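You operate a simulated robot arm through the tools that you are given. There is no shell and no other tool. Be economical: measure what you need, move in short steps, check, and stop when the job is done.

Carry out the task below with a simulated two-armed robot. There is one attempt and no reset: what you move stays moved.

## Task
Hold the lime tub on the draining board steady with one hand and put the black rim clip in it with the other.

The check looks at the end state, three seconds after you hand in, the way a careful person would. Anything else that was tipped, shoved, dropped, spilled or broken makes it a failure.

## Robot
Two 7-joint arms with two-finger parallel grippers on one trunk, on a base that drives. Base frame: it is fixed to the floor where the robot stands at the start and does not move with it; the origin is under the middle of the robot, x ahead of it, y to its left, z up; the surface under the hand at the start is at about z = 0.72. Units: m, degrees, N and s.
The left shoulder is at the start at [0.07, 0.13, 1.048], the right one opposite. With the tool pointing down near the work surface each hand reaches from about 0.2 to 0.52 m from the robot's upright axis, wherever it stands, measured 20 degrees to its own side. Places, roughly: lime tub [2.5, 2.25, 1]. Payload 1.57 kg a hand.
The tool frame of a hand sits at the grasp point between the pads (the TCP): z along the fingers, y along the line on which they close. The tips reach 0.03 m beyond it. The gripper opens to 0.08 m. The fingers are 0.017 m wide and 0.012 m thick; the gripper's body (0.04 by 0.082 m) begins 0.08 m behind the TCP.
Orientation is that of the tool frame in the base frame, as [roll, pitch, yaw] about the fixed x, y, z axes, in that order (R = Rz(yaw) Ry(pitch) Rx(roll)). With the fingers straight down and closing along the base's y, the tool's x points along the base's -x, its y along +y and its z along -z.

## Interface
- The arms move only by the tool drive_tool. It takes "left_commands", "right_commands" or both (then of equal length, played together; a hand with none holds still); each is text: rows parted by semicolons, each of 7 numbers parted by spaces: the shift along the base's x, y, z in units of 25 mm (1.0 is 25 mm), then the turn, a rotation vector about the base's x, y, z in units of 6 degrees (1.0 is 6 degrees), then the gripper command, from -1 (shut) to 1 (fully open), values between in proportion. In form: tx ty tz rx ry rz jaw; .... A call has 1 to 20 rows; each row shifts and turns the commanded pose from where the row before left it. A call with a number of a shift or a turn outside -1 to 1 is refused whole. A row lasts 0.2 s, in which the tool goes at most 0.05 m and 8.6 degrees; a call with a longer step from one row to the next is refused whole, and so is a gripper value outside its range. Where a pose cannot be reached the arm comes as near as it can. A force on the tool above 40 N (or 10 N above the force at the start of the call, whichever is more), or a blocked arm, ends the call early, and 0.2 s more pass. The fingers move at their own pace (about 0.108 m/s each) and stop on an object; they squeeze with about 21 N. The grip force told is the motor's: it shows also when the fingers shut on nothing. Time passes only in rows, and 0.2 s behind the last, so rows that do not move let the fingers close. The reply holds the time, the measured pose of the TCP, the force on the tool along the base axes, the opening and the grip force, in the units named above and with some noise, with the torque about the TCP (base axes, N m) and any sound that the robot's microphone picked up, and new pictures: "views" is both (left out), scene, wrist or none (wrist: the cameras of the hands that moved).
- Cameras (640 x 400 px; columns grow to the right, rows downward): "scene" is now at [0.1361, 0.0144, 1.2706]; the picture's right is [0.17, -0.99, 0.00], its down [-0.63, -0.11, -0.77] and it looks along [0.76, 0.13, -0.63] (base axes); focal length 275 px, centre (320, 200). "left" rides on the left gripper at [0.072, 0.007, -0.122] in its tool frame; the picture's right is [-0.09, 1.00, 0.00], its down [-0.84, -0.08, -0.54] and it looks along [-0.54, -0.05, 0.84] (tool axes); focal length 238 px, centre (320, 200). "right" rides on the right gripper at [0.072, -0.007, -0.122] in its tool frame; the picture's right is [0.09, 1.00, 0.00], its down [-0.84, 0.08, -0.54] and it looks along [-0.54, 0.05, 0.84] (tool axes); focal length 238 px, centre (320, 200). There is no depth. A picture from a camera that has moved, and an enlarged one, comes with that camera's place and axes in the base frame and with its lens.
- move_column(by): slides the trunk up (or, below 0, down) by that many m; the arms and the scene camera ride with it, the base frame stays. It gives what a move gives, with no picture.
- drive_base(legs): drives the robot by 1 to 6 legs, each [ahead, left, turn to the left] in m, m and degrees, along the robot's own axes; the way and the turn of a leg run together, so that a leg with both is an arc; at most 1.5 m and 180 degrees a leg. The arms and the cameras ride along, it lands a little off, and it stops where it bumps. It gives what a move gives, and a new picture of the scene camera.
- turn_head(pan, tilt): turns the head with the scene camera to pan (to the left, within 86 degrees either way) and tilt (down, from -29 to 69), counted from straight ahead of the robot. It gives what a move gives, and a new picture of the scene camera.
- zoom(camera, box): a new picture of the part [left, top, right, bottom] of that camera's present view, enlarged. It takes no simulated time.
- close_job(): hands the job in; it is judged then, once.

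Go step by step. Nothing tells you exact positions but the pictures and the camera data: compare them with the known pose of the tool, close in by small moves and look again before you grip or let go. The budget is 120 turns and 260 pictures, counting those below and the enlarged ones. Unless the task says otherwise, let go and move clear before handing in.

The tools are called as a command line: name --argument value ..., lists and objects as JSON in quotes. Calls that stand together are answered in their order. drive_tool: Moves the arms, as the interface text tells. Its arguments: {"type":"object","properties":{"left_commands":{"type":"string"},"right_commands":{"type":"string"},"views":{"type":"string","enum":["both","scene","wrist","none"]}},"required":[]} The other tools are called the same way: move_column (by) slides the trunk up or down; drive_base (legs) drives the base; turn_head (pan, tilt) turns the head that bears the scene camera; zoom (camera, box) takes an enlarged picture of a part of a camera's view; close_job () hands the job in.

At the start:

```text
time: 0.0
left_ee_pos: [0.4216, 0.1732, 1.0594]
left_ee_rot: [-180.0, 0.0, -179.9]
left_wrist_force: [0.1, 0.8, 1.0]
left_ft_torque: [0.03, 0.04, 0.04]
left_grip_width: 0.0799
left_gripper_force: 0.2
right_ee_pos: [0.4295, -0.1461, 1.0332]
right_ee_rot: [180.0, 0.0, 179.9]
right_wrist_force: [0.0, -0.8, 0.0]
right_ft_torque: [-0.01, 0.01, 0.02]
right_grip_width: 0.0799
right_gripper_force: 0.1
trunk travel left (down, up): [-0.686, 0.254]
robot x, y, heading: [0.0007, 0.0018, 0.0]
head pan, tilt: [9.6, 39.4]
```

scene: 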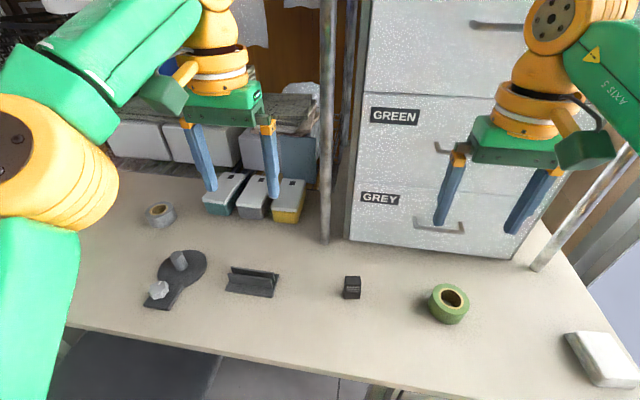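
right: 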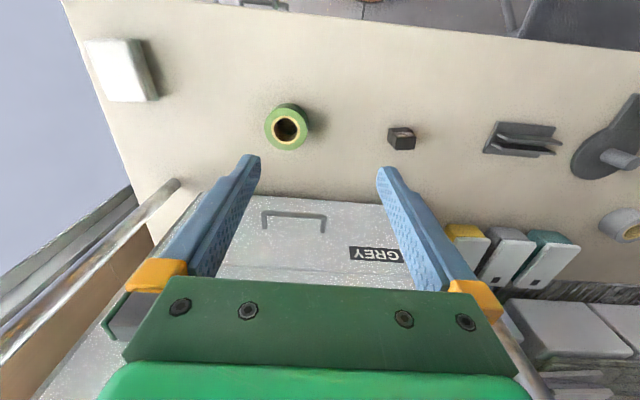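
left: 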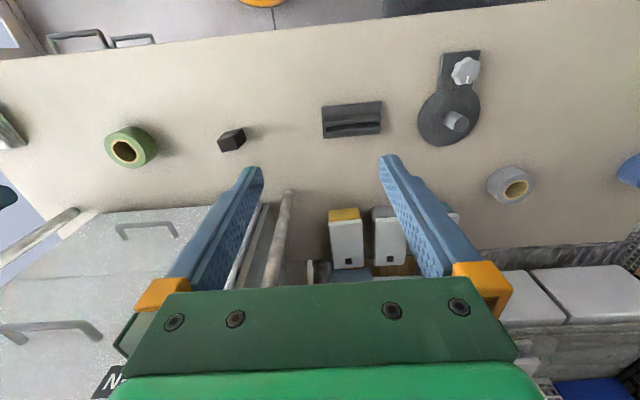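

I see a bench with several small items; a small black block near the middle might be the rim clip. I enlarge it to check.

zoom --camera "scene" --box '[280, 240, 440, 340]'

zoom --camera "scene" --box '[130, 220, 290, 320]'

zoom --camera "left" --box '[190, 100, 290, 162]'

```text
4.00 times, centred on (360, 290) of scene
camera zoom: at [0.1361, 0.0144, 1.2706], right [0.17, -0.99, 0.0], down [-0.63, -0.11, -0.77], along [0.76, 0.13, -0.63], focal length 1101 px, centre (160, -160)
```

zoom: 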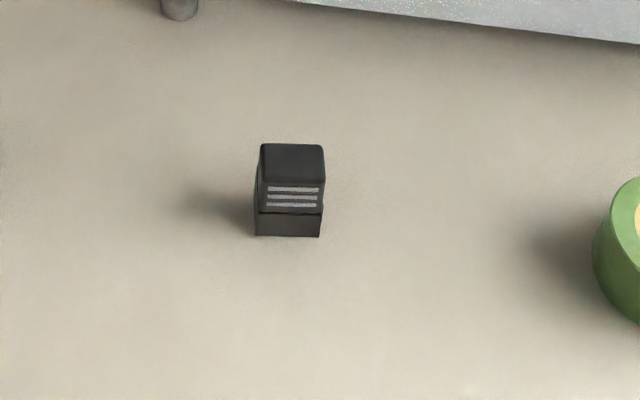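

```text
4.00 times, centred on (210, 270) of scene
camera zoom: at [0.1361, 0.0144, 1.2706], right [0.17, -0.99, 0.0], down [-0.63, -0.11, -0.77], along [0.76, 0.13, -0.63], focal length 1101 px, centre (760, -80)
```

zoom: 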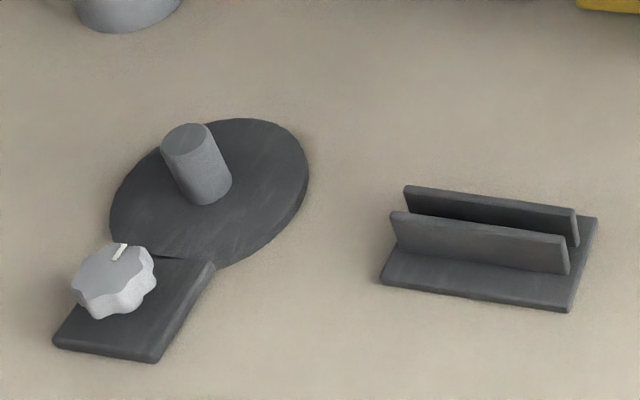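

```text
6.40 times, centred on (240, 131) of left
camera zoom: at [0.3498, 0.1789, 1.182], right [0.09, 1.0, 0.0], down [0.84, -0.07, 0.54], along [0.54, -0.05, -0.84], focal length 1525 px, centre (832, 642)
```

zoom: 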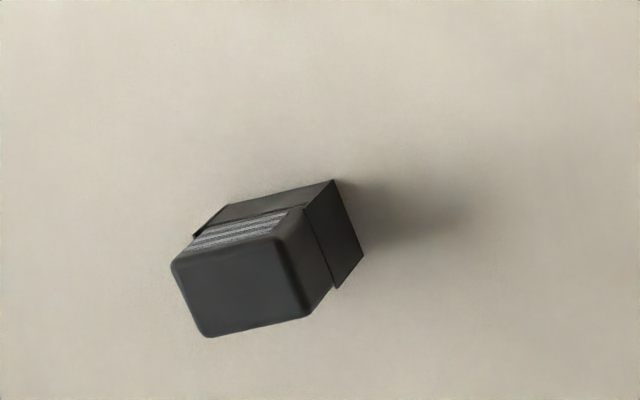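

The small black block may or may not be the clip (it looks like a knob or relay), so I look around the room first.

turn_head --pan 45 --tilt 15

turn_head --pan -40 --tilt 25

turn_head --pan 80 --tilt 20

turn_head --pan 0 --tilt 60

```text
time: 1.0
left_ee_pos: [0.4207, 0.1734, 1.0594]
left_ee_rot: [-179.9, 0.0, -179.9]
left_wrist_force: [0.0, 0.5, -0.5]
left_ft_torque: [-0.03, -0.02, 0.03]
left_grip_width: 0.0801
left_gripper_force: 0.1
right_ee_pos: [0.43, -0.1462, 1.0338]
right_ee_rot: [180.0, 0.0, 179.8]
right_wrist_force: [0.1, 0.8, -0.3]
right_ft_torque: [0.04, 0.01, -0.01]
right_grip_width: 0.0802
right_gripper_force: 0.0
trunk travel left (down, up): [-0.686, 0.254]
robot x, y, heading: [0.004, -0.0007, 0.2]
head pan, tilt: [45.0, 15.0]
camera scene: at [0.118, 0.0661, 1.3092], right [0.71, -0.71, 0.0], down [-0.18, -0.18, -0.97], along [0.68, 0.68, -0.26], focal length 275 px, centre (320, 200)
```

scene: 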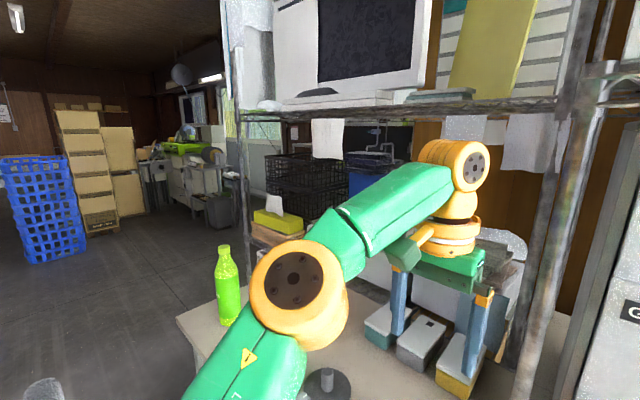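

```text
time: 2.6
left_ee_pos: [0.4202, 0.1733, 1.0608]
left_ee_rot: [-179.9, 0.1, -179.8]
left_wrist_force: [0.2, 0.1, 0.4]
left_ft_torque: [0.02, 0.0, -0.04]
left_grip_width: 0.0801
left_gripper_force: 0.0
right_ee_pos: [0.4309, -0.1459, 1.0334]
right_ee_rot: [-179.9, -0.1, 179.9]
right_wrist_force: [0.3, -0.5, -0.6]
right_ft_torque: [0.0, 0.01, 0.0]
right_grip_width: 0.0798
right_gripper_force: 0.1
trunk travel left (down, up): [-0.686, 0.254]
robot x, y, heading: [0.0022, -0.0002, -0.1]
head pan, tilt: [-40.0, 25.0]
camera scene: at [0.1225, -0.0589, 1.293], right [-0.64, -0.77, 0.0], down [-0.32, 0.27, -0.91], along [0.69, -0.58, -0.42], focal length 275 px, centre (320, 200)
```

scene: 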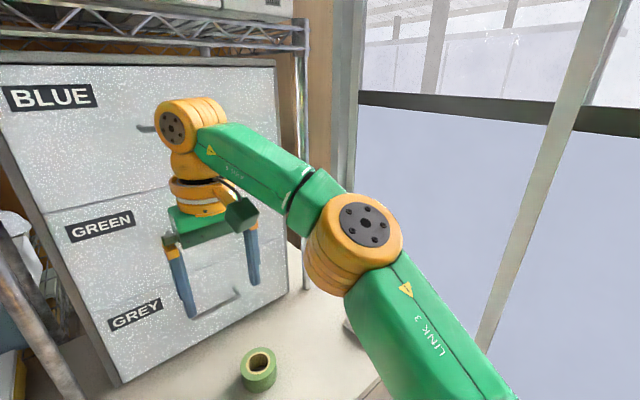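

```text
time: 4.6
left_ee_pos: [0.4204, 0.1723, 1.0605]
left_ee_rot: [-179.9, -0.1, -179.9]
left_wrist_force: [-1.2, 0.1, 0.7]
left_ft_torque: [0.0, 0.0, -0.02]
left_grip_width: 0.08
left_gripper_force: 0.0
right_ee_pos: [0.4309, -0.1469, 1.0337]
right_ee_rot: [180.0, 0.0, 180.0]
right_wrist_force: [-1.1, -0.2, -0.6]
right_ft_torque: [0.01, 0.03, -0.04]
right_grip_width: 0.0803
right_gripper_force: 0.1
trunk travel left (down, up): [-0.686, 0.254]
robot x, y, heading: [-0.0004, 0.0011, 0.1]
head pan, tilt: [80.0, 20.0]
camera scene: at [0.0681, 0.0919, 1.3011], right [0.98, -0.17, 0.0], down [-0.06, -0.34, -0.94], along [0.16, 0.93, -0.34], focal length 275 px, centre (320, 200)
```

scene: 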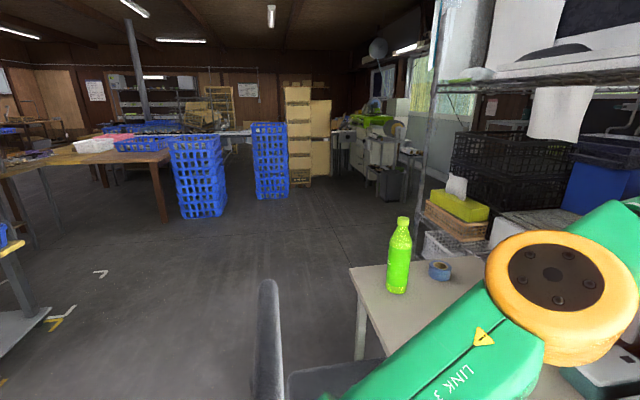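

```text
time: 6.1
left_ee_pos: [0.4204, 0.1728, 1.0599]
left_ee_rot: [-179.9, 0.0, -179.8]
left_wrist_force: [0.0, 0.0, -0.2]
left_ft_torque: [0.0, -0.05, -0.02]
left_grip_width: 0.08
left_gripper_force: 0.1
right_ee_pos: [0.4298, -0.1447, 1.0331]
right_ee_rot: [-179.9, 0.0, 179.9]
right_wrist_force: [-0.3, -0.2, -0.1]
right_ft_torque: [-0.03, 0.0, 0.02]
right_grip_width: 0.0802
right_gripper_force: 0.1
trunk travel left (down, up): [-0.686, 0.254]
robot x, y, heading: [-0.0014, -0.0034, 0.1]
head pan, tilt: [0.0, 60.0]
camera scene: at [0.1186, 0.0003, 1.243], right [0.0, -1.0, 0.0], down [-0.87, 0.0, -0.5], along [0.5, 0.0, -0.87], focal length 275 px, centre (320, 200)
```

scene: 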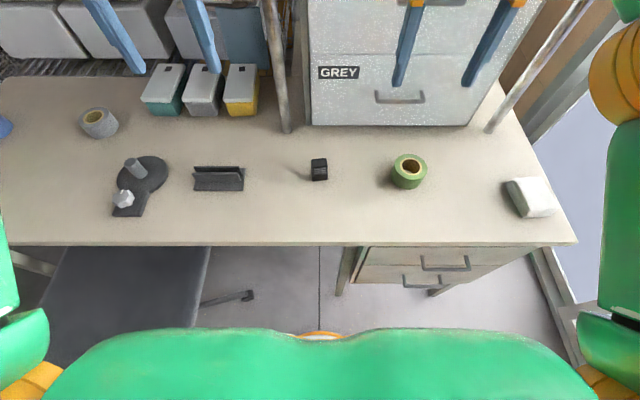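

From above, I compare the black block with the other items more closely.

zoom --camera "scene" --box '[280, 145, 360, 195]'

zoom --camera "right" --box '[360, 110, 440, 160]'

```text
8.00 times, centred on (320, 170) of scene
camera zoom: at [0.1186, 0.0003, 1.243], right [0.0, -1.0, 0.0], down [-0.87, 0.0, -0.5], along [0.5, 0.0, -0.87], focal length 2202 px, centre (320, 440)
```

zoom: 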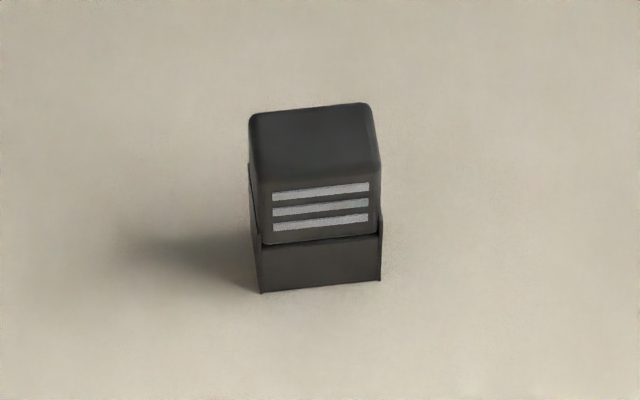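

```text
8.00 times, centred on (400, 135) of right
camera zoom: at [0.3589, -0.152, 1.156], right [-0.09, 1.0, 0.0], down [0.84, 0.08, 0.54], along [0.54, 0.05, -0.84], focal length 1907 px, centre (-320, 720)
```

zoom: 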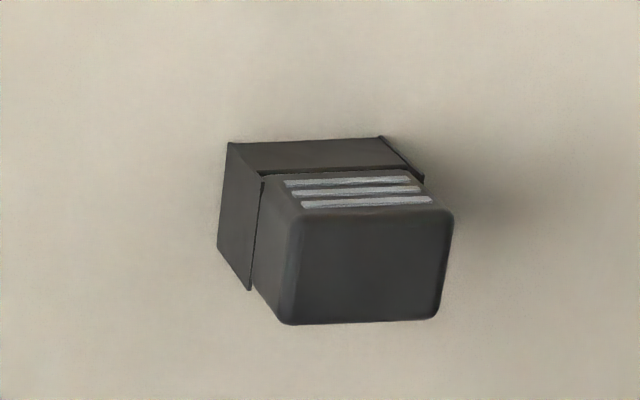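

The block is a small black clip-like body with skirts, about 3.5 cm, at roughly [0.487, 0.0, 0.74]; nothing else here is black and clip-like. Before touching it I'll move the right hand above it and look.

drive_tool --right_commands "0.38 0.97 -0.88 0 0 0.2 1;0.38 0.97 -0.88 0 0 0.2 1;0.38 0.97 -0.88 0 0 0.2 1;0.38 0.97 -0.88 0 0 0.2 1;0.38 0.97 -0.88 0 0 0.2 1;0.38 0.97 -0.88 0 0 0.2 1;0 0 0 0 0 0 1"

```text
time: 7.7
left_ee_pos: [0.4211, 0.1721, 1.0593]
left_ee_rot: [180.0, -0.1, -179.8]
left_wrist_force: [-0.6, 0.8, 0.9]
left_ft_torque: [0.01, 0.02, -0.01]
left_grip_width: 0.0799
left_gripper_force: 0.0
right_ee_pos: [0.4522, -0.0201, 0.9148]
right_ee_rot: [-180.0, 0.0, -172.9]
right_wrist_force: [-0.5, -0.7, -0.5]
right_ft_torque: [0.0, -0.01, 0.03]
right_grip_width: 0.0801
right_gripper_force: 0.2
right hand out of reach, approached as far as the arm can: row 3, 4, 5, 6
trunk travel left (down, up): [-0.686, 0.254]
robot x, y, heading: [-0.0032, -0.0006, 0.1]
head pan, tilt: [0.0, 60.0]
camera scene: at [0.1182, 0.0, 1.243], right [0.0, -1.0, 0.0], down [-0.87, 0.0, -0.5], along [0.5, 0.0, -0.87], focal length 275 px, centre (320, 200)
camera right: at [0.3823, -0.0357, 1.0371], right [-0.22, 0.98, 0.0], down [0.82, 0.18, 0.54], along [0.53, 0.12, -0.84], focal length 238 px, centre (320, 200)
```

scene: 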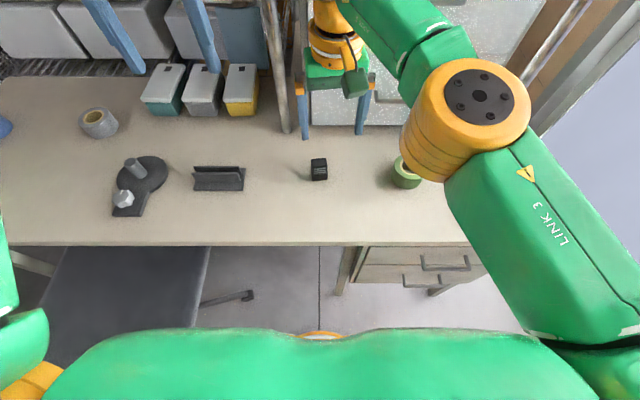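
right: 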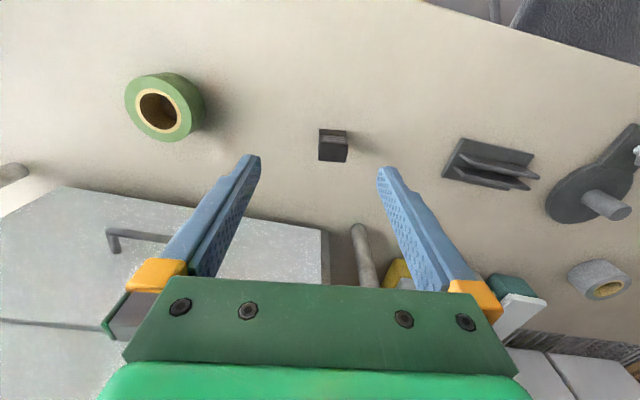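

The clip at about [0.486, 0.004] is just out of the right hand's reach straight ahead; turning the base left about 18° puts it 18° to the right-hand side. I do that.

drive_base --legs '[[0, 0, 18]]'

```text
time: 9.1
left_ee_pos: [0.3451, 0.2959, 1.0596]
left_ee_rot: [180.0, -0.1, -161.7]
left_wrist_force: [-0.6, -0.5, 0.4]
left_ft_torque: [-0.02, 0.0, -0.02]
left_grip_width: 0.08
left_gripper_force: 0.2
right_ee_pos: [0.437, 0.1214, 0.9152]
right_ee_rot: [180.0, -0.1, -154.6]
right_wrist_force: [-0.6, 0.1, 0.6]
right_ft_torque: [0.02, 0.01, 0.02]
right_grip_width: 0.08
right_gripper_force: 0.1
trunk travel left (down, up): [-0.686, 0.254]
robot x, y, heading: [-0.0012, -0.0011, 18.1]
head pan, tilt: [0.0, 60.0]
camera scene: at [0.1129, 0.0364, 1.2429], right [0.31, -0.95, 0.0], down [-0.82, -0.27, -0.5], along [0.47, 0.16, -0.87], focal length 275 px, centre (320, 200)
```

scene: 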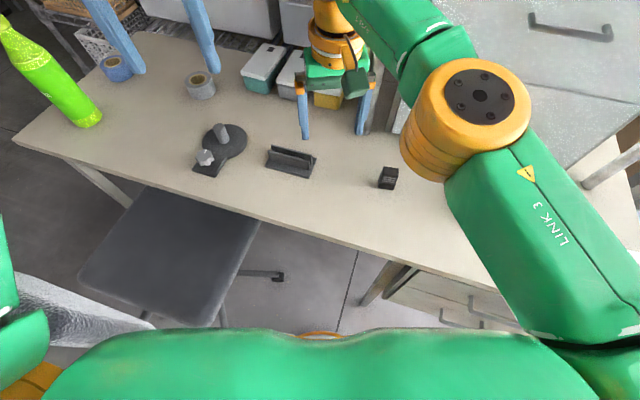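

Turn went fine. I now bring the right hand over the clip at z≈0.85 and restore the yaw.

drive_tool --right_commands "0.39 -0.94 -0.52 0 0 -0.61 1;0.39 -0.94 -0.52 0 0 -0.61 1;0.39 -0.94 -0.52 0 0 -0.61 1;0.39 -0.94 -0.52 0 0 -0.61 1;0.39 -0.94 -0.52 0 0 -0.61 1;0 0 0 0 0 0 1"

```text
time: 10.5
left_ee_pos: [0.3464, 0.2961, 1.0609]
left_ee_rot: [-179.8, 0.0, -161.5]
left_wrist_force: [-1.2, -0.1, -0.2]
left_ft_torque: [0.03, 0.01, -0.03]
left_grip_width: 0.0801
left_gripper_force: 0.0
right_ee_pos: [0.4847, 0.0037, 0.848]
right_ee_rot: [-180.0, 0.0, -172.9]
right_wrist_force: [0.0, 0.5, 0.4]
right_ft_torque: [-0.02, 0.03, -0.03]
right_grip_width: 0.08
right_gripper_force: 0.2
trunk travel left (down, up): [-0.686, 0.254]
robot x, y, heading: [0.0017, 0.0006, 18.2]
head pan, tilt: [0.0, 60.0]
camera scene: at [0.1125, 0.0372, 1.2429], right [0.31, -0.95, 0.0], down [-0.82, -0.27, -0.5], along [0.47, 0.16, -0.87], focal length 275 px, centre (320, 200)
camera right: at [0.4146, -0.0115, 0.9703], right [-0.21, 0.98, 0.0], down [0.82, 0.18, 0.54], along [0.53, 0.12, -0.84], focal length 238 px, centre (320, 200)
```

scene: 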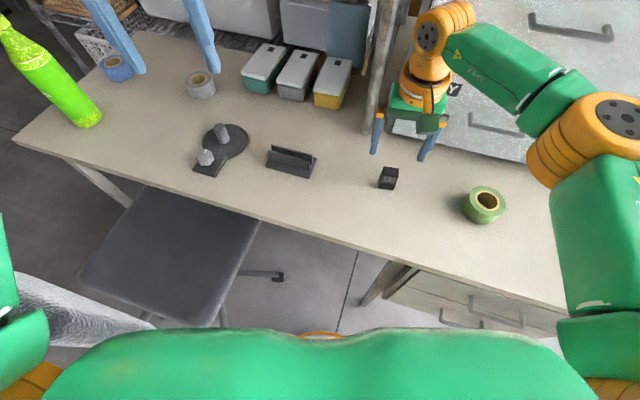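
right: 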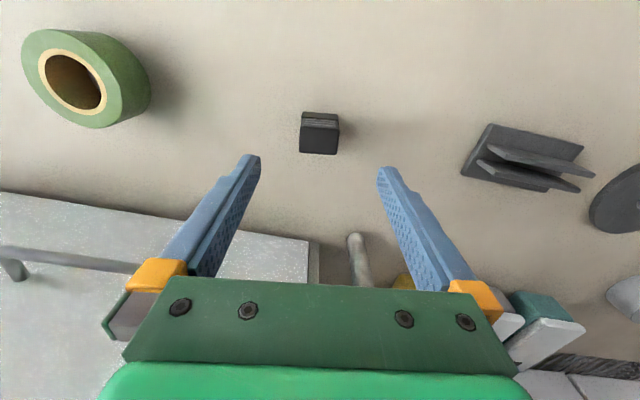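

The clip sits centred between the fingers, about 4 mm nearer the robot than the TCP, top at z≈0.76. I descend to z≈0.76 and check before gripping.

drive_tool --right_commands "-0.04 0 -0.87 0 0 0 1;-0.04 0 -0.87 0 0 0 1;-0.04 0 -0.87 0 0 0 1;-0.04 0 -0.87 0 0 0 1;0 0 0 0 0 0 1"

```text
time: 11.7
left_ee_pos: [0.3451, 0.2965, 1.0596]
left_ee_rot: [-179.9, 0.0, -161.6]
left_wrist_force: [-0.4, -0.7, -1.2]
left_ft_torque: [0.04, 0.02, -0.03]
left_grip_width: 0.0802
left_gripper_force: 0.1
right_ee_pos: [0.4827, 0.0064, 0.7632]
right_ee_rot: [180.0, 0.1, -172.8]
right_wrist_force: [0.2, -0.2, -0.1]
right_ft_torque: [0.01, -0.03, -0.02]
right_grip_width: 0.08
right_gripper_force: 0.0
trunk travel left (down, up): [-0.686, 0.254]
robot x, y, heading: [0.0019, -0.0009, 18.1]
head pan, tilt: [0.0, 60.0]
camera scene: at [0.1125, 0.0368, 1.243], right [0.31, -0.95, 0.0], down [-0.82, -0.27, -0.5], along [0.47, 0.16, -0.87], focal length 275 px, centre (320, 200)
camera right: at [0.4123, -0.009, 0.8853], right [-0.21, 0.98, 0.0], down [0.82, 0.18, 0.54], along [0.53, 0.12, -0.84], focal length 238 px, centre (320, 200)
```

scene: 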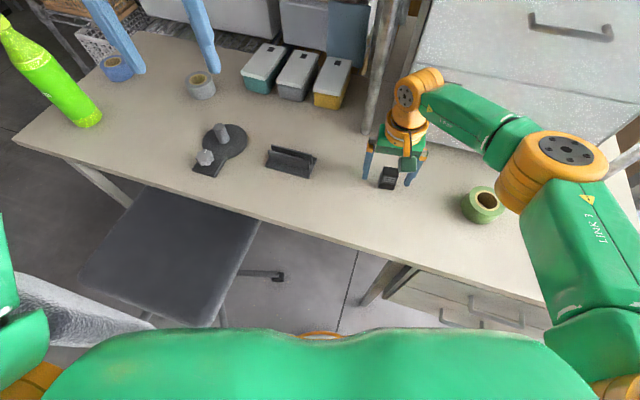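
right: 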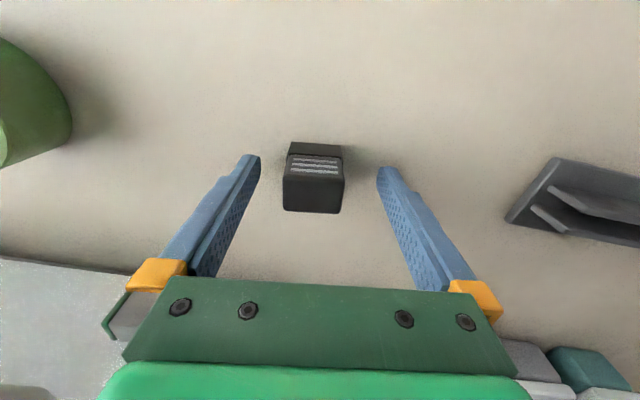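

Clip is between the pads, a few mm to the −y side; I nudge and close.

drive_tool --right_commands "0 -0.15 -0.15 0 0 0 1;0 0 0 0 0 0 -1;0 0 0 0 0 0 -1;0 0 0 0 0 0 -1;0 0 0 0 0 0 -1" --views "wrist"

```text
time: 12.9
left_ee_pos: [0.3446, 0.2955, 1.0593]
left_ee_rot: [-179.9, 0.0, -161.6]
left_wrist_force: [-0.9, 0.2, -0.1]
left_ft_torque: [0.02, 0.03, 0.0]
left_grip_width: 0.0799
left_gripper_force: 0.0
right_ee_pos: [0.4829, 0.0025, 0.7588]
right_ee_rot: [180.0, 0.0, -173.0]
right_wrist_force: [0.0, -0.4, 0.2]
right_ft_torque: [-0.03, -0.04, -0.01]
right_grip_width: 0.0332
right_gripper_force: 21.3
trunk travel left (down, up): [-0.686, 0.254]
robot x, y, heading: [0.0009, -0.0057, 18.2]
head pan, tilt: [0.0, 60.0]
camera right: at [0.4122, -0.013, 0.881], right [-0.21, 0.98, 0.0], down [0.82, 0.18, 0.54], along [0.53, 0.12, -0.84], focal length 238 px, centre (320, 200)
```

right: 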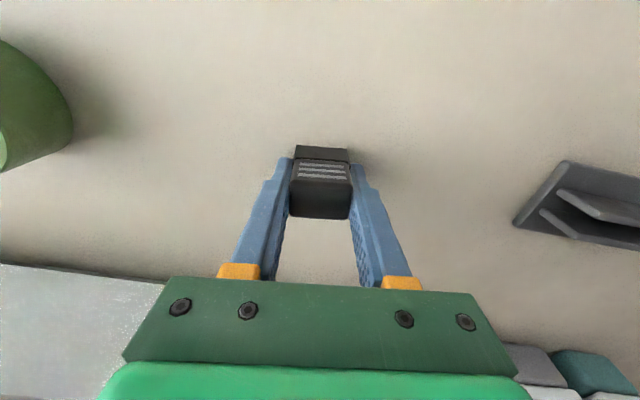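

Gripped at 33 mm. I lift straight up.

drive_tool --right_commands "0 0 0.8 0 0 0 -1;0 0 0.8 0 0 0 -1;-0.2 0 1 0 0 0 -1;-0.3 -0.3 1 0 0 0 -1;-0.5 -0.5 1 0 0 0 -1;-0.5 -0.5 1 0 0 0 -1;-0.5 -0.5 1 0 0 0 -1;-0.5 -0.5 1 0 0 0 -1;-0.5 -0.5 1 0 0 0 -1;-0.5 0 1 0 0 0 -1"

turn_head --pan 70 --tilt 35

turn_head --pan -86 --tilt 35

```text
time: 15.1
left_ee_pos: [0.3449, 0.2954, 1.0602]
left_ee_rot: [-179.9, 0.2, -161.6]
left_wrist_force: [1.2, 0.0, -0.5]
left_ft_torque: [0.01, -0.01, 0.0]
left_grip_width: 0.0801
left_gripper_force: 0.1
right_ee_pos: [0.3938, -0.0677, 0.9994]
right_ee_rot: [-180.0, 0.2, -173.0]
right_wrist_force: [-0.4, -0.8, 0.7]
right_ft_torque: [-0.04, -0.01, 0.0]
right_grip_width: 0.0331
right_gripper_force: 21.2
trunk travel left (down, up): [-0.686, 0.254]
robot x, y, heading: [0.0028, 0.0021, 18.3]
head pan, tilt: [0.0, 60.0]
camera scene: at [0.1117, 0.037, 1.243], right [0.31, -0.95, 0.0], down [-0.82, -0.27, -0.5], along [0.48, 0.16, -0.87], focal length 275 px, centre (320, 200)
camera right: at [0.3234, -0.0836, 1.1223], right [-0.21, 0.98, 0.0], down [0.82, 0.18, 0.54], along [0.53, 0.12, -0.84], focal length 238 px, centre (320, 200)
```

scene: 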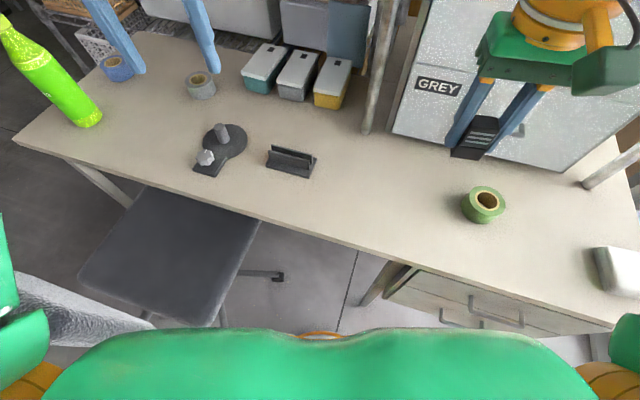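
right: 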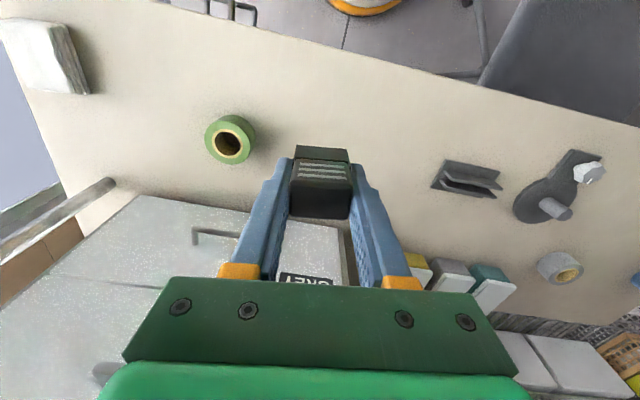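

```text
time: 16.6
left_ee_pos: [0.3447, 0.2941, 1.0592]
left_ee_rot: [-179.9, -0.1, -161.6]
left_wrist_force: [-0.3, 0.2, 0.7]
left_ft_torque: [0.01, -0.01, 0.01]
left_grip_width: 0.0801
left_gripper_force: 0.1
right_ee_pos: [0.3955, -0.068, 0.9987]
right_ee_rot: [180.0, -0.1, -172.9]
right_wrist_force: [0.3, 0.3, -0.9]
right_ft_torque: [0.01, -0.02, -0.01]
right_grip_width: 0.0335
right_gripper_force: 21.1
trunk travel left (down, up): [-0.686, 0.254]
robot x, y, heading: [-0.0026, 0.0007, 18.3]
head pan, tilt: [70.0, 35.0]
camera scene: at [0.0522, 0.1039, 1.2772], right [1.0, -0.03, 0.0], down [-0.02, -0.57, -0.82], along [0.03, 0.82, -0.57], focal length 275 px, centre (320, 200)
```

scene: 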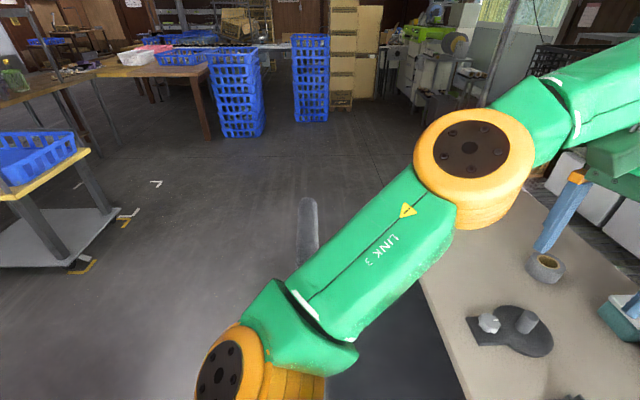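

```text
time: 19.0
left_ee_pos: [0.3454, 0.2953, 1.0606]
left_ee_rot: [-179.8, 0.0, -161.7]
left_wrist_force: [-0.3, -0.5, 0.2]
left_ft_torque: [-0.03, 0.0, 0.0]
left_grip_width: 0.0798
left_gripper_force: 0.0
right_ee_pos: [0.3947, -0.0702, 0.9986]
right_ee_rot: [180.0, 0.1, -172.8]
right_wrist_force: [-0.2, -0.4, 0.4]
right_ft_torque: [0.0, 0.0, 0.02]
right_grip_width: 0.033
right_gripper_force: 21.1
trunk travel left (down, up): [-0.686, 0.254]
robot x, y, heading: [0.0031, -0.0019, 18.2]
head pan, tilt: [-85.9, 35.0]
camera scene: at [0.0829, -0.0656, 1.2772], right [-0.93, -0.38, 0.0], down [-0.22, 0.53, -0.82], along [0.31, -0.76, -0.57], focal length 275 px, centre (320, 200)
```

scene: 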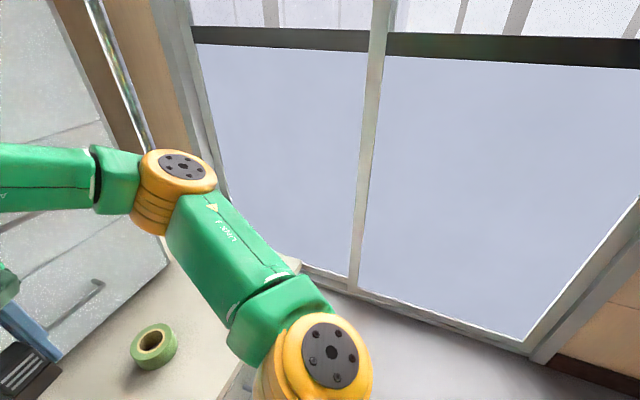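

The clip is securely held. The tub lies behind the shelf to the front-left; I raise the trunk, back off a little from the bench and turn left to see the way.

move_column --by 0.18

turn_head --pan 0 --tilt 20

drive_base --legs '[[-0.2, 0, 0], [0, 0, 80]]'

```text
time: 21.0
left_ee_pos: [0.3447, 0.2952, 1.2396]
left_ee_rot: [-179.9, 0.0, -161.5]
left_wrist_force: [1.3, 0.3, 0.4]
left_ft_torque: [0.0, -0.02, 0.04]
left_grip_width: 0.0801
left_gripper_force: 0.1
right_ee_pos: [0.3952, -0.0673, 1.1775]
right_ee_rot: [180.0, -0.1, -172.9]
right_wrist_force: [-0.2, 0.4, -0.1]
right_ft_torque: [0.0, -0.02, -0.01]
right_grip_width: 0.033
right_gripper_force: 21.3
trunk travel left (down, up): [-0.866, 0.074]
robot x, y, heading: [-0.0, -0.0008, 18.0]
head pan, tilt: [-85.9, 35.0]
```

```text
time: 22.6
left_ee_pos: [0.3468, 0.2955, 1.2404]
left_ee_rot: [-179.9, 0.0, -161.6]
left_wrist_force: [0.5, -1.0, -0.2]
left_ft_torque: [-0.01, -0.01, 0.0]
left_grip_width: 0.08
left_gripper_force: 0.1
right_ee_pos: [0.3941, -0.0686, 1.1794]
right_ee_rot: [-180.0, 0.0, -172.9]
right_wrist_force: [0.7, -0.9, -0.4]
right_ft_torque: [-0.01, -0.04, 0.01]
right_grip_width: 0.0332
right_gripper_force: 21.3
trunk travel left (down, up): [-0.866, 0.074]
robot x, y, heading: [-0.0016, -0.0011, 18.1]
head pan, tilt: [0.0, 20.0]
camera scene: at [0.1379, 0.0449, 1.4811], right [0.31, -0.95, 0.0], down [-0.33, -0.11, -0.94], along [0.89, 0.29, -0.34], focal length 275 px, centre (320, 200)
```

scene: 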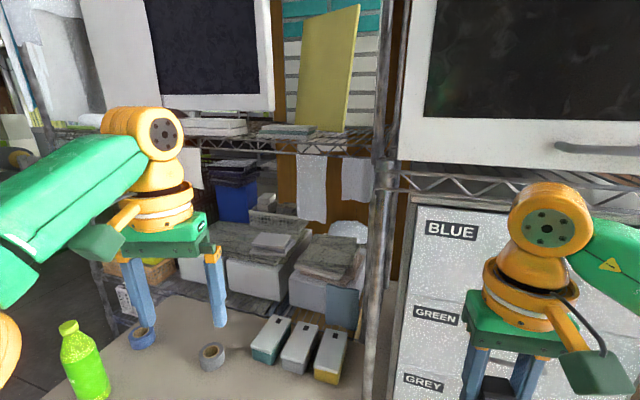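

```text
time: 27.6
left_ee_pos: [-0.4237, 0.3278, 1.2407]
left_ee_rot: [179.9, 0.0, -81.0]
left_wrist_force: [0.3, -0.5, -0.1]
left_ft_torque: [0.0, 0.01, 0.04]
left_grip_width: 0.08
left_gripper_force: 0.1
right_ee_pos: [-0.0552, 0.3169, 1.1783]
right_ee_rot: [-180.0, 0.0, -92.2]
right_wrist_force: [0.3, 0.4, -0.7]
right_ft_torque: [-0.01, 0.01, 0.04]
right_grip_width: 0.0332
right_gripper_force: 21.2
trunk travel left (down, up): [-0.866, 0.074]
robot x, y, heading: [-0.1852, -0.0602, 98.7]
head pan, tilt: [0.0, 20.0]
camera scene: at [-0.2077, 0.0807, 1.4811], right [0.99, 0.16, 0.0], down [0.05, -0.34, -0.94], along [-0.15, 0.93, -0.34], focal length 275 px, centre (320, 200)
```

scene: 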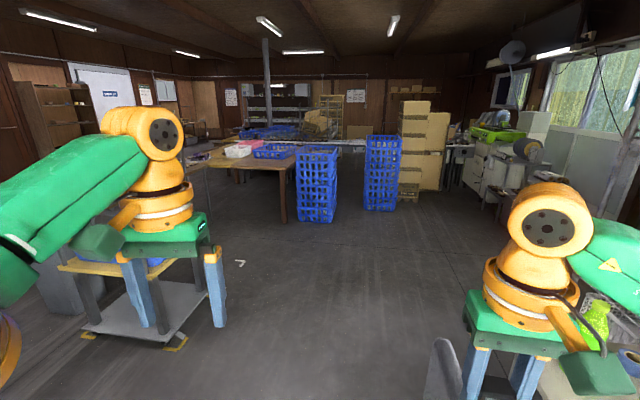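

The floor ahead is clear between the chair (x≈0) and a cart (x≈−1.3). I straighten, shift to x≈−0.55 and go forward past the bench.

drive_base --legs '[[0, 0, -8.7], [0, 0.37, 0], [1.3, 0, 0], [0, 0, -50]]'

```text
time: 30.1
left_ee_pos: [-0.5322, 0.3556, 1.2394]
left_ee_rot: [-179.8, 0.1, -89.1]
left_wrist_force: [-0.2, -0.3, -0.4]
left_ft_torque: [-0.01, -0.02, -0.01]
left_grip_width: 0.0802
left_gripper_force: 0.2
right_ee_pos: [-0.1696, 0.2937, 1.1796]
right_ee_rot: [180.0, 0.1, -100.3]
right_wrist_force: [-0.8, -0.5, -0.4]
right_ft_torque: [0.02, -0.01, 0.02]
right_grip_width: 0.0335
right_gripper_force: 21.1
trunk travel left (down, up): [-0.866, 0.074]
robot x, y, heading: [-0.3556, -0.061, 91.0]
head pan, tilt: [0.0, 20.0]
stopped in leg 2: the robot was blocked; the commanded pose is now the measured one
camera scene: at [-0.3549, 0.0807, 1.4812], right [1.0, 0.01, 0.0], down [0.01, -0.34, -0.94], along [-0.01, 0.94, -0.34], focal length 275 px, centre (320, 200)
```

scene: 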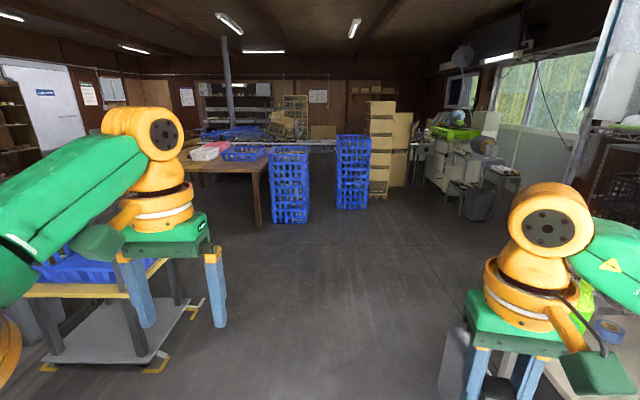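

The sideways shift was blocked after 0.17 m. I look at what is on the left.

turn_head --pan 80 --tilt 50

turn_head --pan 0 --tilt 65

turn_head --pan -40 --tilt 45

```text
time: 31.6
left_ee_pos: [-0.5286, 0.3561, 1.2408]
left_ee_rot: [180.0, 0.0, -89.0]
left_wrist_force: [-0.2, 0.1, -0.4]
left_ft_torque: [-0.02, -0.02, 0.02]
left_grip_width: 0.0802
left_gripper_force: 0.0
right_ee_pos: [-0.1674, 0.2944, 1.1784]
right_ee_rot: [179.9, 0.0, -100.4]
right_wrist_force: [-0.3, -0.1, -0.7]
right_ft_torque: [-0.01, 0.01, 0.02]
right_grip_width: 0.0332
right_gripper_force: 21.0
trunk travel left (down, up): [-0.866, 0.074]
robot x, y, heading: [-0.3514, -0.0612, 90.7]
head pan, tilt: [80.0, 50.0]
camera scene: at [-0.4257, 0.0013, 1.4356], right [0.16, 0.99, 0.0], down [0.76, -0.12, -0.64], along [-0.63, 0.1, -0.77], focal length 275 px, centre (320, 200)
```

scene: 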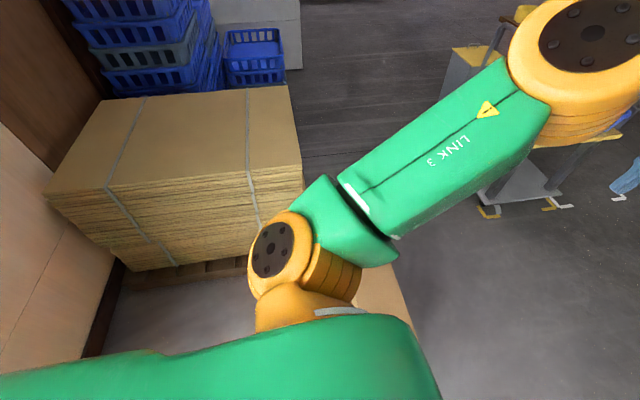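

```text
time: 33.1
left_ee_pos: [-0.529, 0.3565, 1.2408]
left_ee_rot: [-179.9, 0.1, -88.9]
left_wrist_force: [-0.3, 0.0, 0.2]
left_ft_torque: [-0.03, -0.03, 0.0]
left_grip_width: 0.0799
left_gripper_force: 0.2
right_ee_pos: [-0.1682, 0.2951, 1.1796]
right_ee_rot: [-179.9, 0.0, -100.4]
right_wrist_force: [0.4, 0.4, -0.6]
right_ft_torque: [-0.02, -0.04, 0.0]
right_grip_width: 0.0334
right_gripper_force: 21.0
trunk travel left (down, up): [-0.866, 0.074]
robot x, y, heading: [-0.3452, -0.0603, 91.0]
head pan, tilt: [0.0, 65.0]
camera scene: at [-0.351, 0.0495, 1.4174], right [1.0, 0.01, 0.0], down [0.01, -0.91, -0.42], along [-0.01, 0.42, -0.91], focal length 275 px, centre (320, 200)
```

scene: 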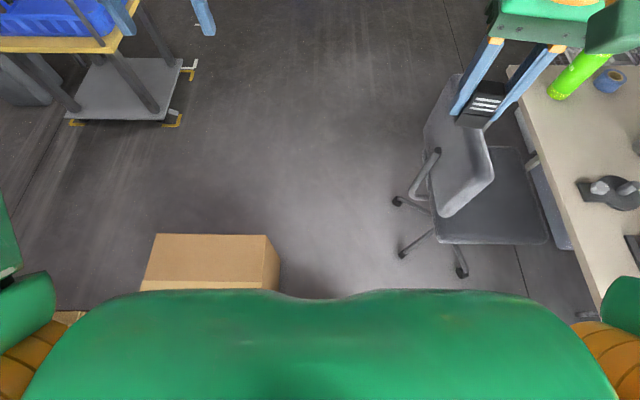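

```text
time: 34.2
left_ee_pos: [-0.5291, 0.3563, 1.2389]
left_ee_rot: [-179.9, 0.0, -88.9]
left_wrist_force: [0.3, -0.1, -0.4]
left_ft_torque: [0.04, 0.02, 0.03]
left_grip_width: 0.0798
left_gripper_force: 0.0
right_ee_pos: [-0.1675, 0.2943, 1.1796]
right_ee_rot: [180.0, 0.1, -100.4]
right_wrist_force: [0.6, 0.2, -0.1]
right_ft_torque: [0.01, 0.02, -0.02]
right_grip_width: 0.0334
right_gripper_force: 21.2
trunk travel left (down, up): [-0.866, 0.074]
robot x, y, heading: [-0.3528, -0.0614, 90.5]
head pan, tilt: [-40.0, 45.0]
camera scene: at [-0.2988, 0.0518, 1.4424], right [0.78, -0.63, 0.0], down [-0.45, -0.55, -0.71], along [0.45, 0.55, -0.71], focal length 275 px, centre (320, 200)
```

scene: 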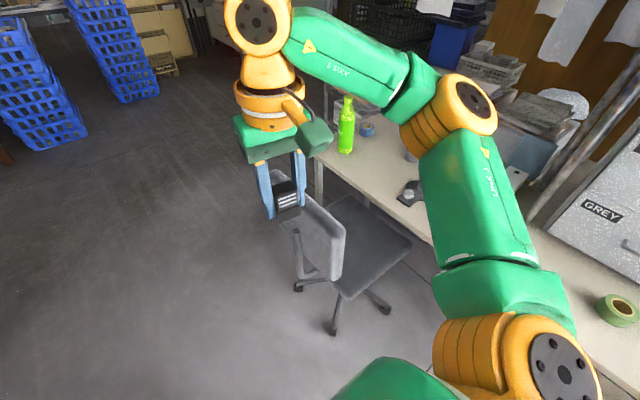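

A cardboard box on the floor stopped me on the left, with the chair on the right. I ease off the box by 2 cm, pass straight between them, then move left and on.

drive_base --legs '[[0, -0.025, 0], [0.5, 0, 0]]'

turn_head --pan 0 --tilt 65

```text
time: 37.6
left_ee_pos: [-0.511, 0.873, 1.2403]
left_ee_rot: [-179.9, 0.1, -89.1]
left_wrist_force: [-0.2, 0.0, -0.7]
left_ft_torque: [0.05, -0.01, 0.01]
left_grip_width: 0.0801
left_gripper_force: 0.2
right_ee_pos: [-0.1484, 0.8114, 1.1801]
right_ee_rot: [-180.0, 0.1, -100.5]
right_wrist_force: [0.5, -0.6, -0.3]
right_ft_torque: [0.0, -0.01, 0.01]
right_grip_width: 0.0334
right_gripper_force: 20.9
trunk travel left (down, up): [-0.866, 0.074]
robot x, y, heading: [-0.3333, 0.4578, 90.5]
head pan, tilt: [-40.0, 45.0]
camera scene: at [-0.2799, 0.5675, 1.4426], right [0.77, -0.63, 0.0], down [-0.45, -0.55, -0.71], along [0.45, 0.55, -0.71], focal length 275 px, centre (320, 200)
```

scene: 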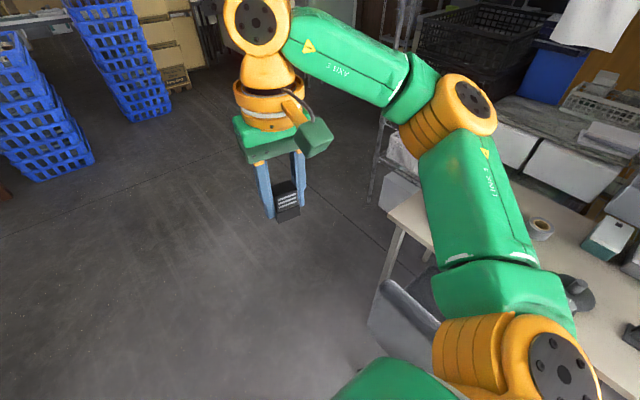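

```text
time: 38.7
left_ee_pos: [-0.5103, 0.8743, 1.2388]
left_ee_rot: [-179.8, 0.0, -89.2]
left_wrist_force: [0.7, -0.6, 0.8]
left_ft_torque: [0.01, 0.0, 0.0]
left_grip_width: 0.0802
left_gripper_force: 0.1
right_ee_pos: [-0.1478, 0.8124, 1.1782]
right_ee_rot: [-179.9, 0.1, -100.5]
right_wrist_force: [0.3, -0.4, 0.0]
right_ft_torque: [0.02, 0.0, 0.03]
right_grip_width: 0.0334
right_gripper_force: 20.4
trunk travel left (down, up): [-0.866, 0.074]
robot x, y, heading: [-0.3341, 0.4582, 90.4]
head pan, tilt: [0.0, 65.0]
camera scene: at [-0.332, 0.5675, 1.4174], right [1.0, 0.01, 0.0], down [0.01, -0.91, -0.42], along [0.0, 0.42, -0.91], focal length 275 px, centre (320, 200)
```

scene: 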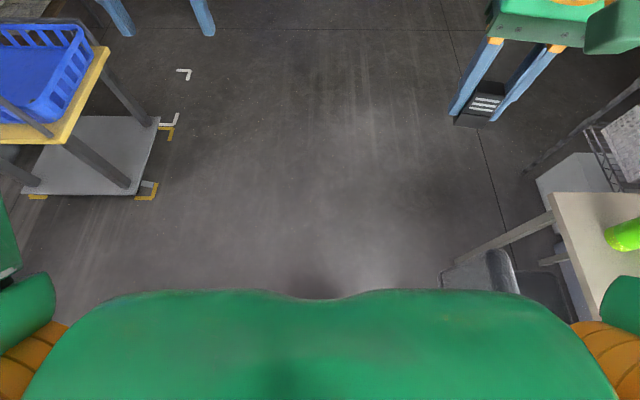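

The way ahead is clear. I drive forward about 1 m, then turn right to face the tub's place.

drive_base --legs '[[1.2, 0, 0], [0, 0, -75]]'

turn_head --pan 0 --tilt 20

```text
time: 48.0
left_ee_pos: [-0.0005, 1.9264, 1.2409]
left_ee_rot: [-179.9, 0.0, -164.0]
left_wrist_force: [-0.3, -0.2, -0.5]
left_ft_torque: [0.04, -0.03, -0.01]
left_grip_width: 0.0801
left_gripper_force: 0.0
right_ee_pos: [0.0359, 1.5611, 1.1797]
right_ee_rot: [-180.0, 0.1, -175.3]
right_wrist_force: [-0.4, -0.1, -0.4]
right_ft_torque: [0.03, 0.01, -0.01]
right_grip_width: 0.0331
right_gripper_force: 21.0
trunk travel left (down, up): [-0.866, 0.074]
robot x, y, heading: [-0.3545, 1.6451, 15.8]
head pan, tilt: [0.0, 65.0]
camera scene: at [-0.2488, 1.6763, 1.4174], right [0.27, -0.96, 0.0], down [-0.87, -0.25, -0.42], along [0.41, 0.12, -0.91], focal length 275 px, centre (320, 200)
```

scene: 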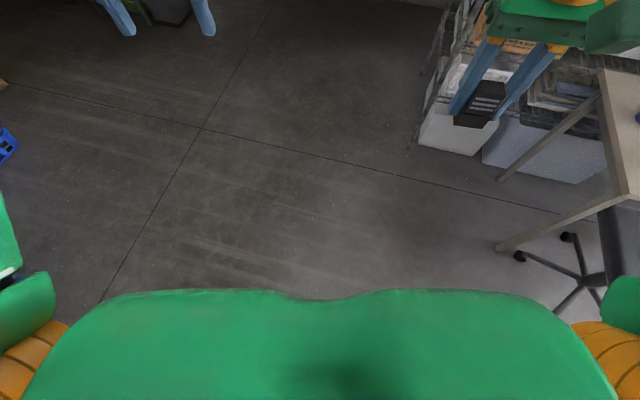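

```text
time: 49.1
left_ee_pos: [0.0016, 1.9262, 1.24]
left_ee_rot: [-179.9, 0.0, -164.0]
left_wrist_force: [0.2, -1.0, 0.6]
left_ft_torque: [-0.04, 0.01, 0.02]
left_grip_width: 0.08
left_gripper_force: 0.0
right_ee_pos: [0.0343, 1.56, 1.18]
right_ee_rot: [-179.9, -0.1, -175.2]
right_wrist_force: [-0.4, -0.3, 0.8]
right_ft_torque: [-0.02, 0.01, 0.0]
right_grip_width: 0.0334
right_gripper_force: 21.4
trunk travel left (down, up): [-0.866, 0.074]
robot x, y, heading: [-0.3544, 1.6463, 16.1]
head pan, tilt: [0.0, 20.0]
camera scene: at [-0.2176, 1.6848, 1.481], right [0.27, -0.96, 0.0], down [-0.33, -0.09, -0.94], along [0.9, 0.26, -0.34], focal length 275 px, centre (320, 200)
```

scene: 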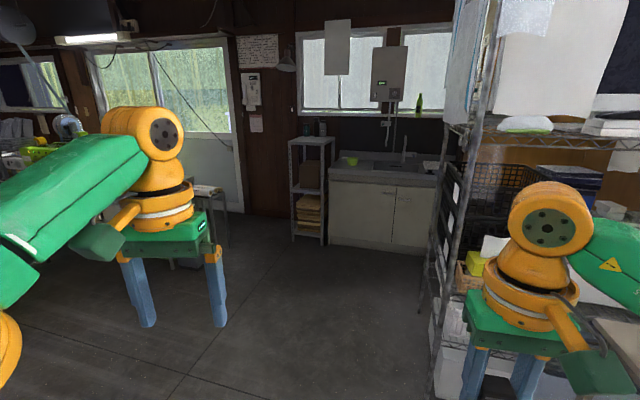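

Now I see the sink with a draining board and a lime tub on its left end. I zoom in.

zoom --camera "scene" --box '[310, 130, 450, 218]'

```text
4.55 times, centred on (380, 174) of scene
camera zoom: at [-0.2176, 1.6848, 1.481], right [0.27, -0.96, 0.0], down [-0.33, -0.09, -0.94], along [0.9, 0.26, -0.34], focal length 1251 px, centre (47, 318)
```

zoom: 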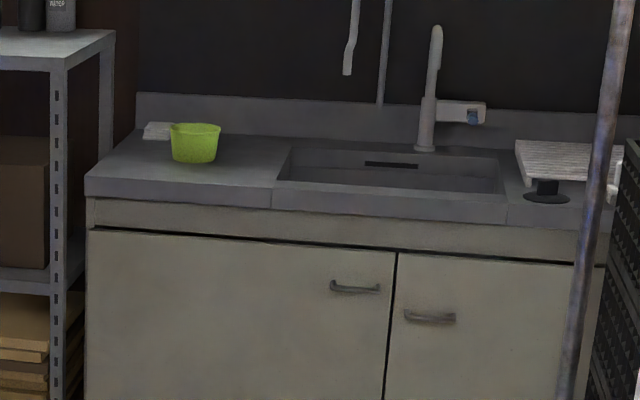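

The lime tub sits on the board at the left of the sink, roughly at x 2.6, y 2.15. I drive closer and square up with the counter.

drive_base --legs '[[1.45, 0.05, 0], [0, 0, -16]]'

turn_head --pan 0 --tilt 35

zoom --camera "scene" --box '[200, 100, 440, 250]'

```text
time: 57.3
left_ee_pos: [1.4668, 2.2529, 1.2389]
left_ee_rot: [-179.9, 0.1, 179.7]
left_wrist_force: [-0.2, -0.5, 0.1]
left_ft_torque: [0.01, 0.0, 0.03]
left_grip_width: 0.0801
left_gripper_force: 0.1
right_ee_pos: [1.3964, 1.8929, 1.1789]
right_ee_rot: [179.9, 0.0, 168.5]
right_wrist_force: [-0.5, 0.7, 0.7]
right_ft_torque: [0.01, 0.02, 0.03]
right_grip_width: 0.0332
right_gripper_force: 20.7
trunk travel left (down, up): [-0.866, 0.074]
robot x, y, heading: [1.0413, 2.085, -0.7]
head pan, tilt: [0.0, 20.0]
camera scene: at [1.1893, 2.0831, 1.481], right [-0.01, -1.0, 0.0], down [-0.34, 0.0, -0.94], along [0.94, -0.01, -0.34], focal length 275 px, centre (320, 200)
```

scene: 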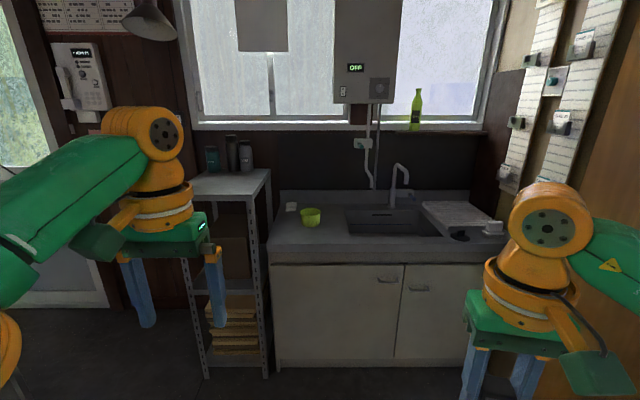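

```text
time: 58.1
left_ee_pos: [1.4645, 2.2521, 1.2394]
left_ee_rot: [-179.9, 0.0, 179.8]
left_wrist_force: [0.8, -0.1, -0.3]
left_ft_torque: [0.02, 0.04, -0.01]
left_grip_width: 0.0801
left_gripper_force: 0.1
right_ee_pos: [1.3964, 1.8912, 1.1791]
right_ee_rot: [-180.0, 0.0, 168.4]
right_wrist_force: [-0.1, -0.4, -0.1]
right_ft_torque: [0.04, 0.0, -0.01]
right_grip_width: 0.0332
right_gripper_force: 21.0
trunk travel left (down, up): [-0.866, 0.074]
robot x, y, heading: [1.0486, 2.0819, -0.3]
head pan, tilt: [0.0, 35.0]
camera scene: at [1.1838, 2.0817, 1.4573], right [-0.01, -1.0, 0.0], down [-0.57, 0.0, -0.82], along [0.82, -0.01, -0.57], focal length 275 px, centre (320, 200)
```

scene: 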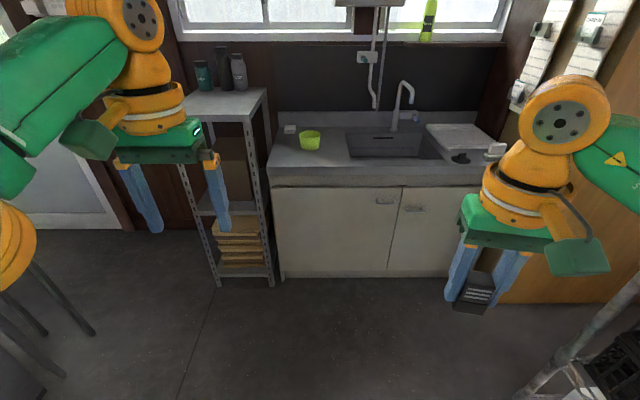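

```text
2.67 times, centred on (320, 175) of scene
camera zoom: at [1.1838, 2.0817, 1.4573], right [-0.01, -1.0, 0.0], down [-0.57, 0.0, -0.82], along [0.82, -0.01, -0.57], focal length 734 px, centre (320, 267)
```

zoom: 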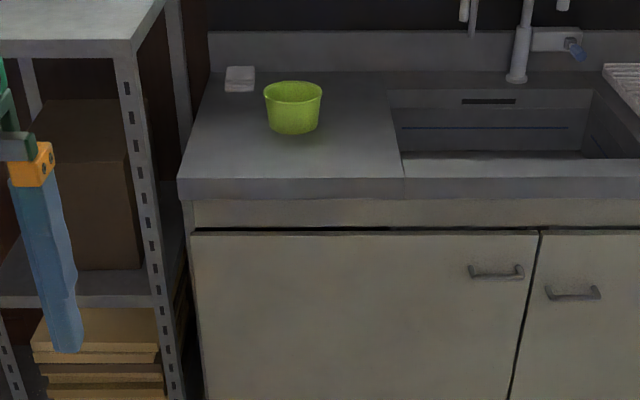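

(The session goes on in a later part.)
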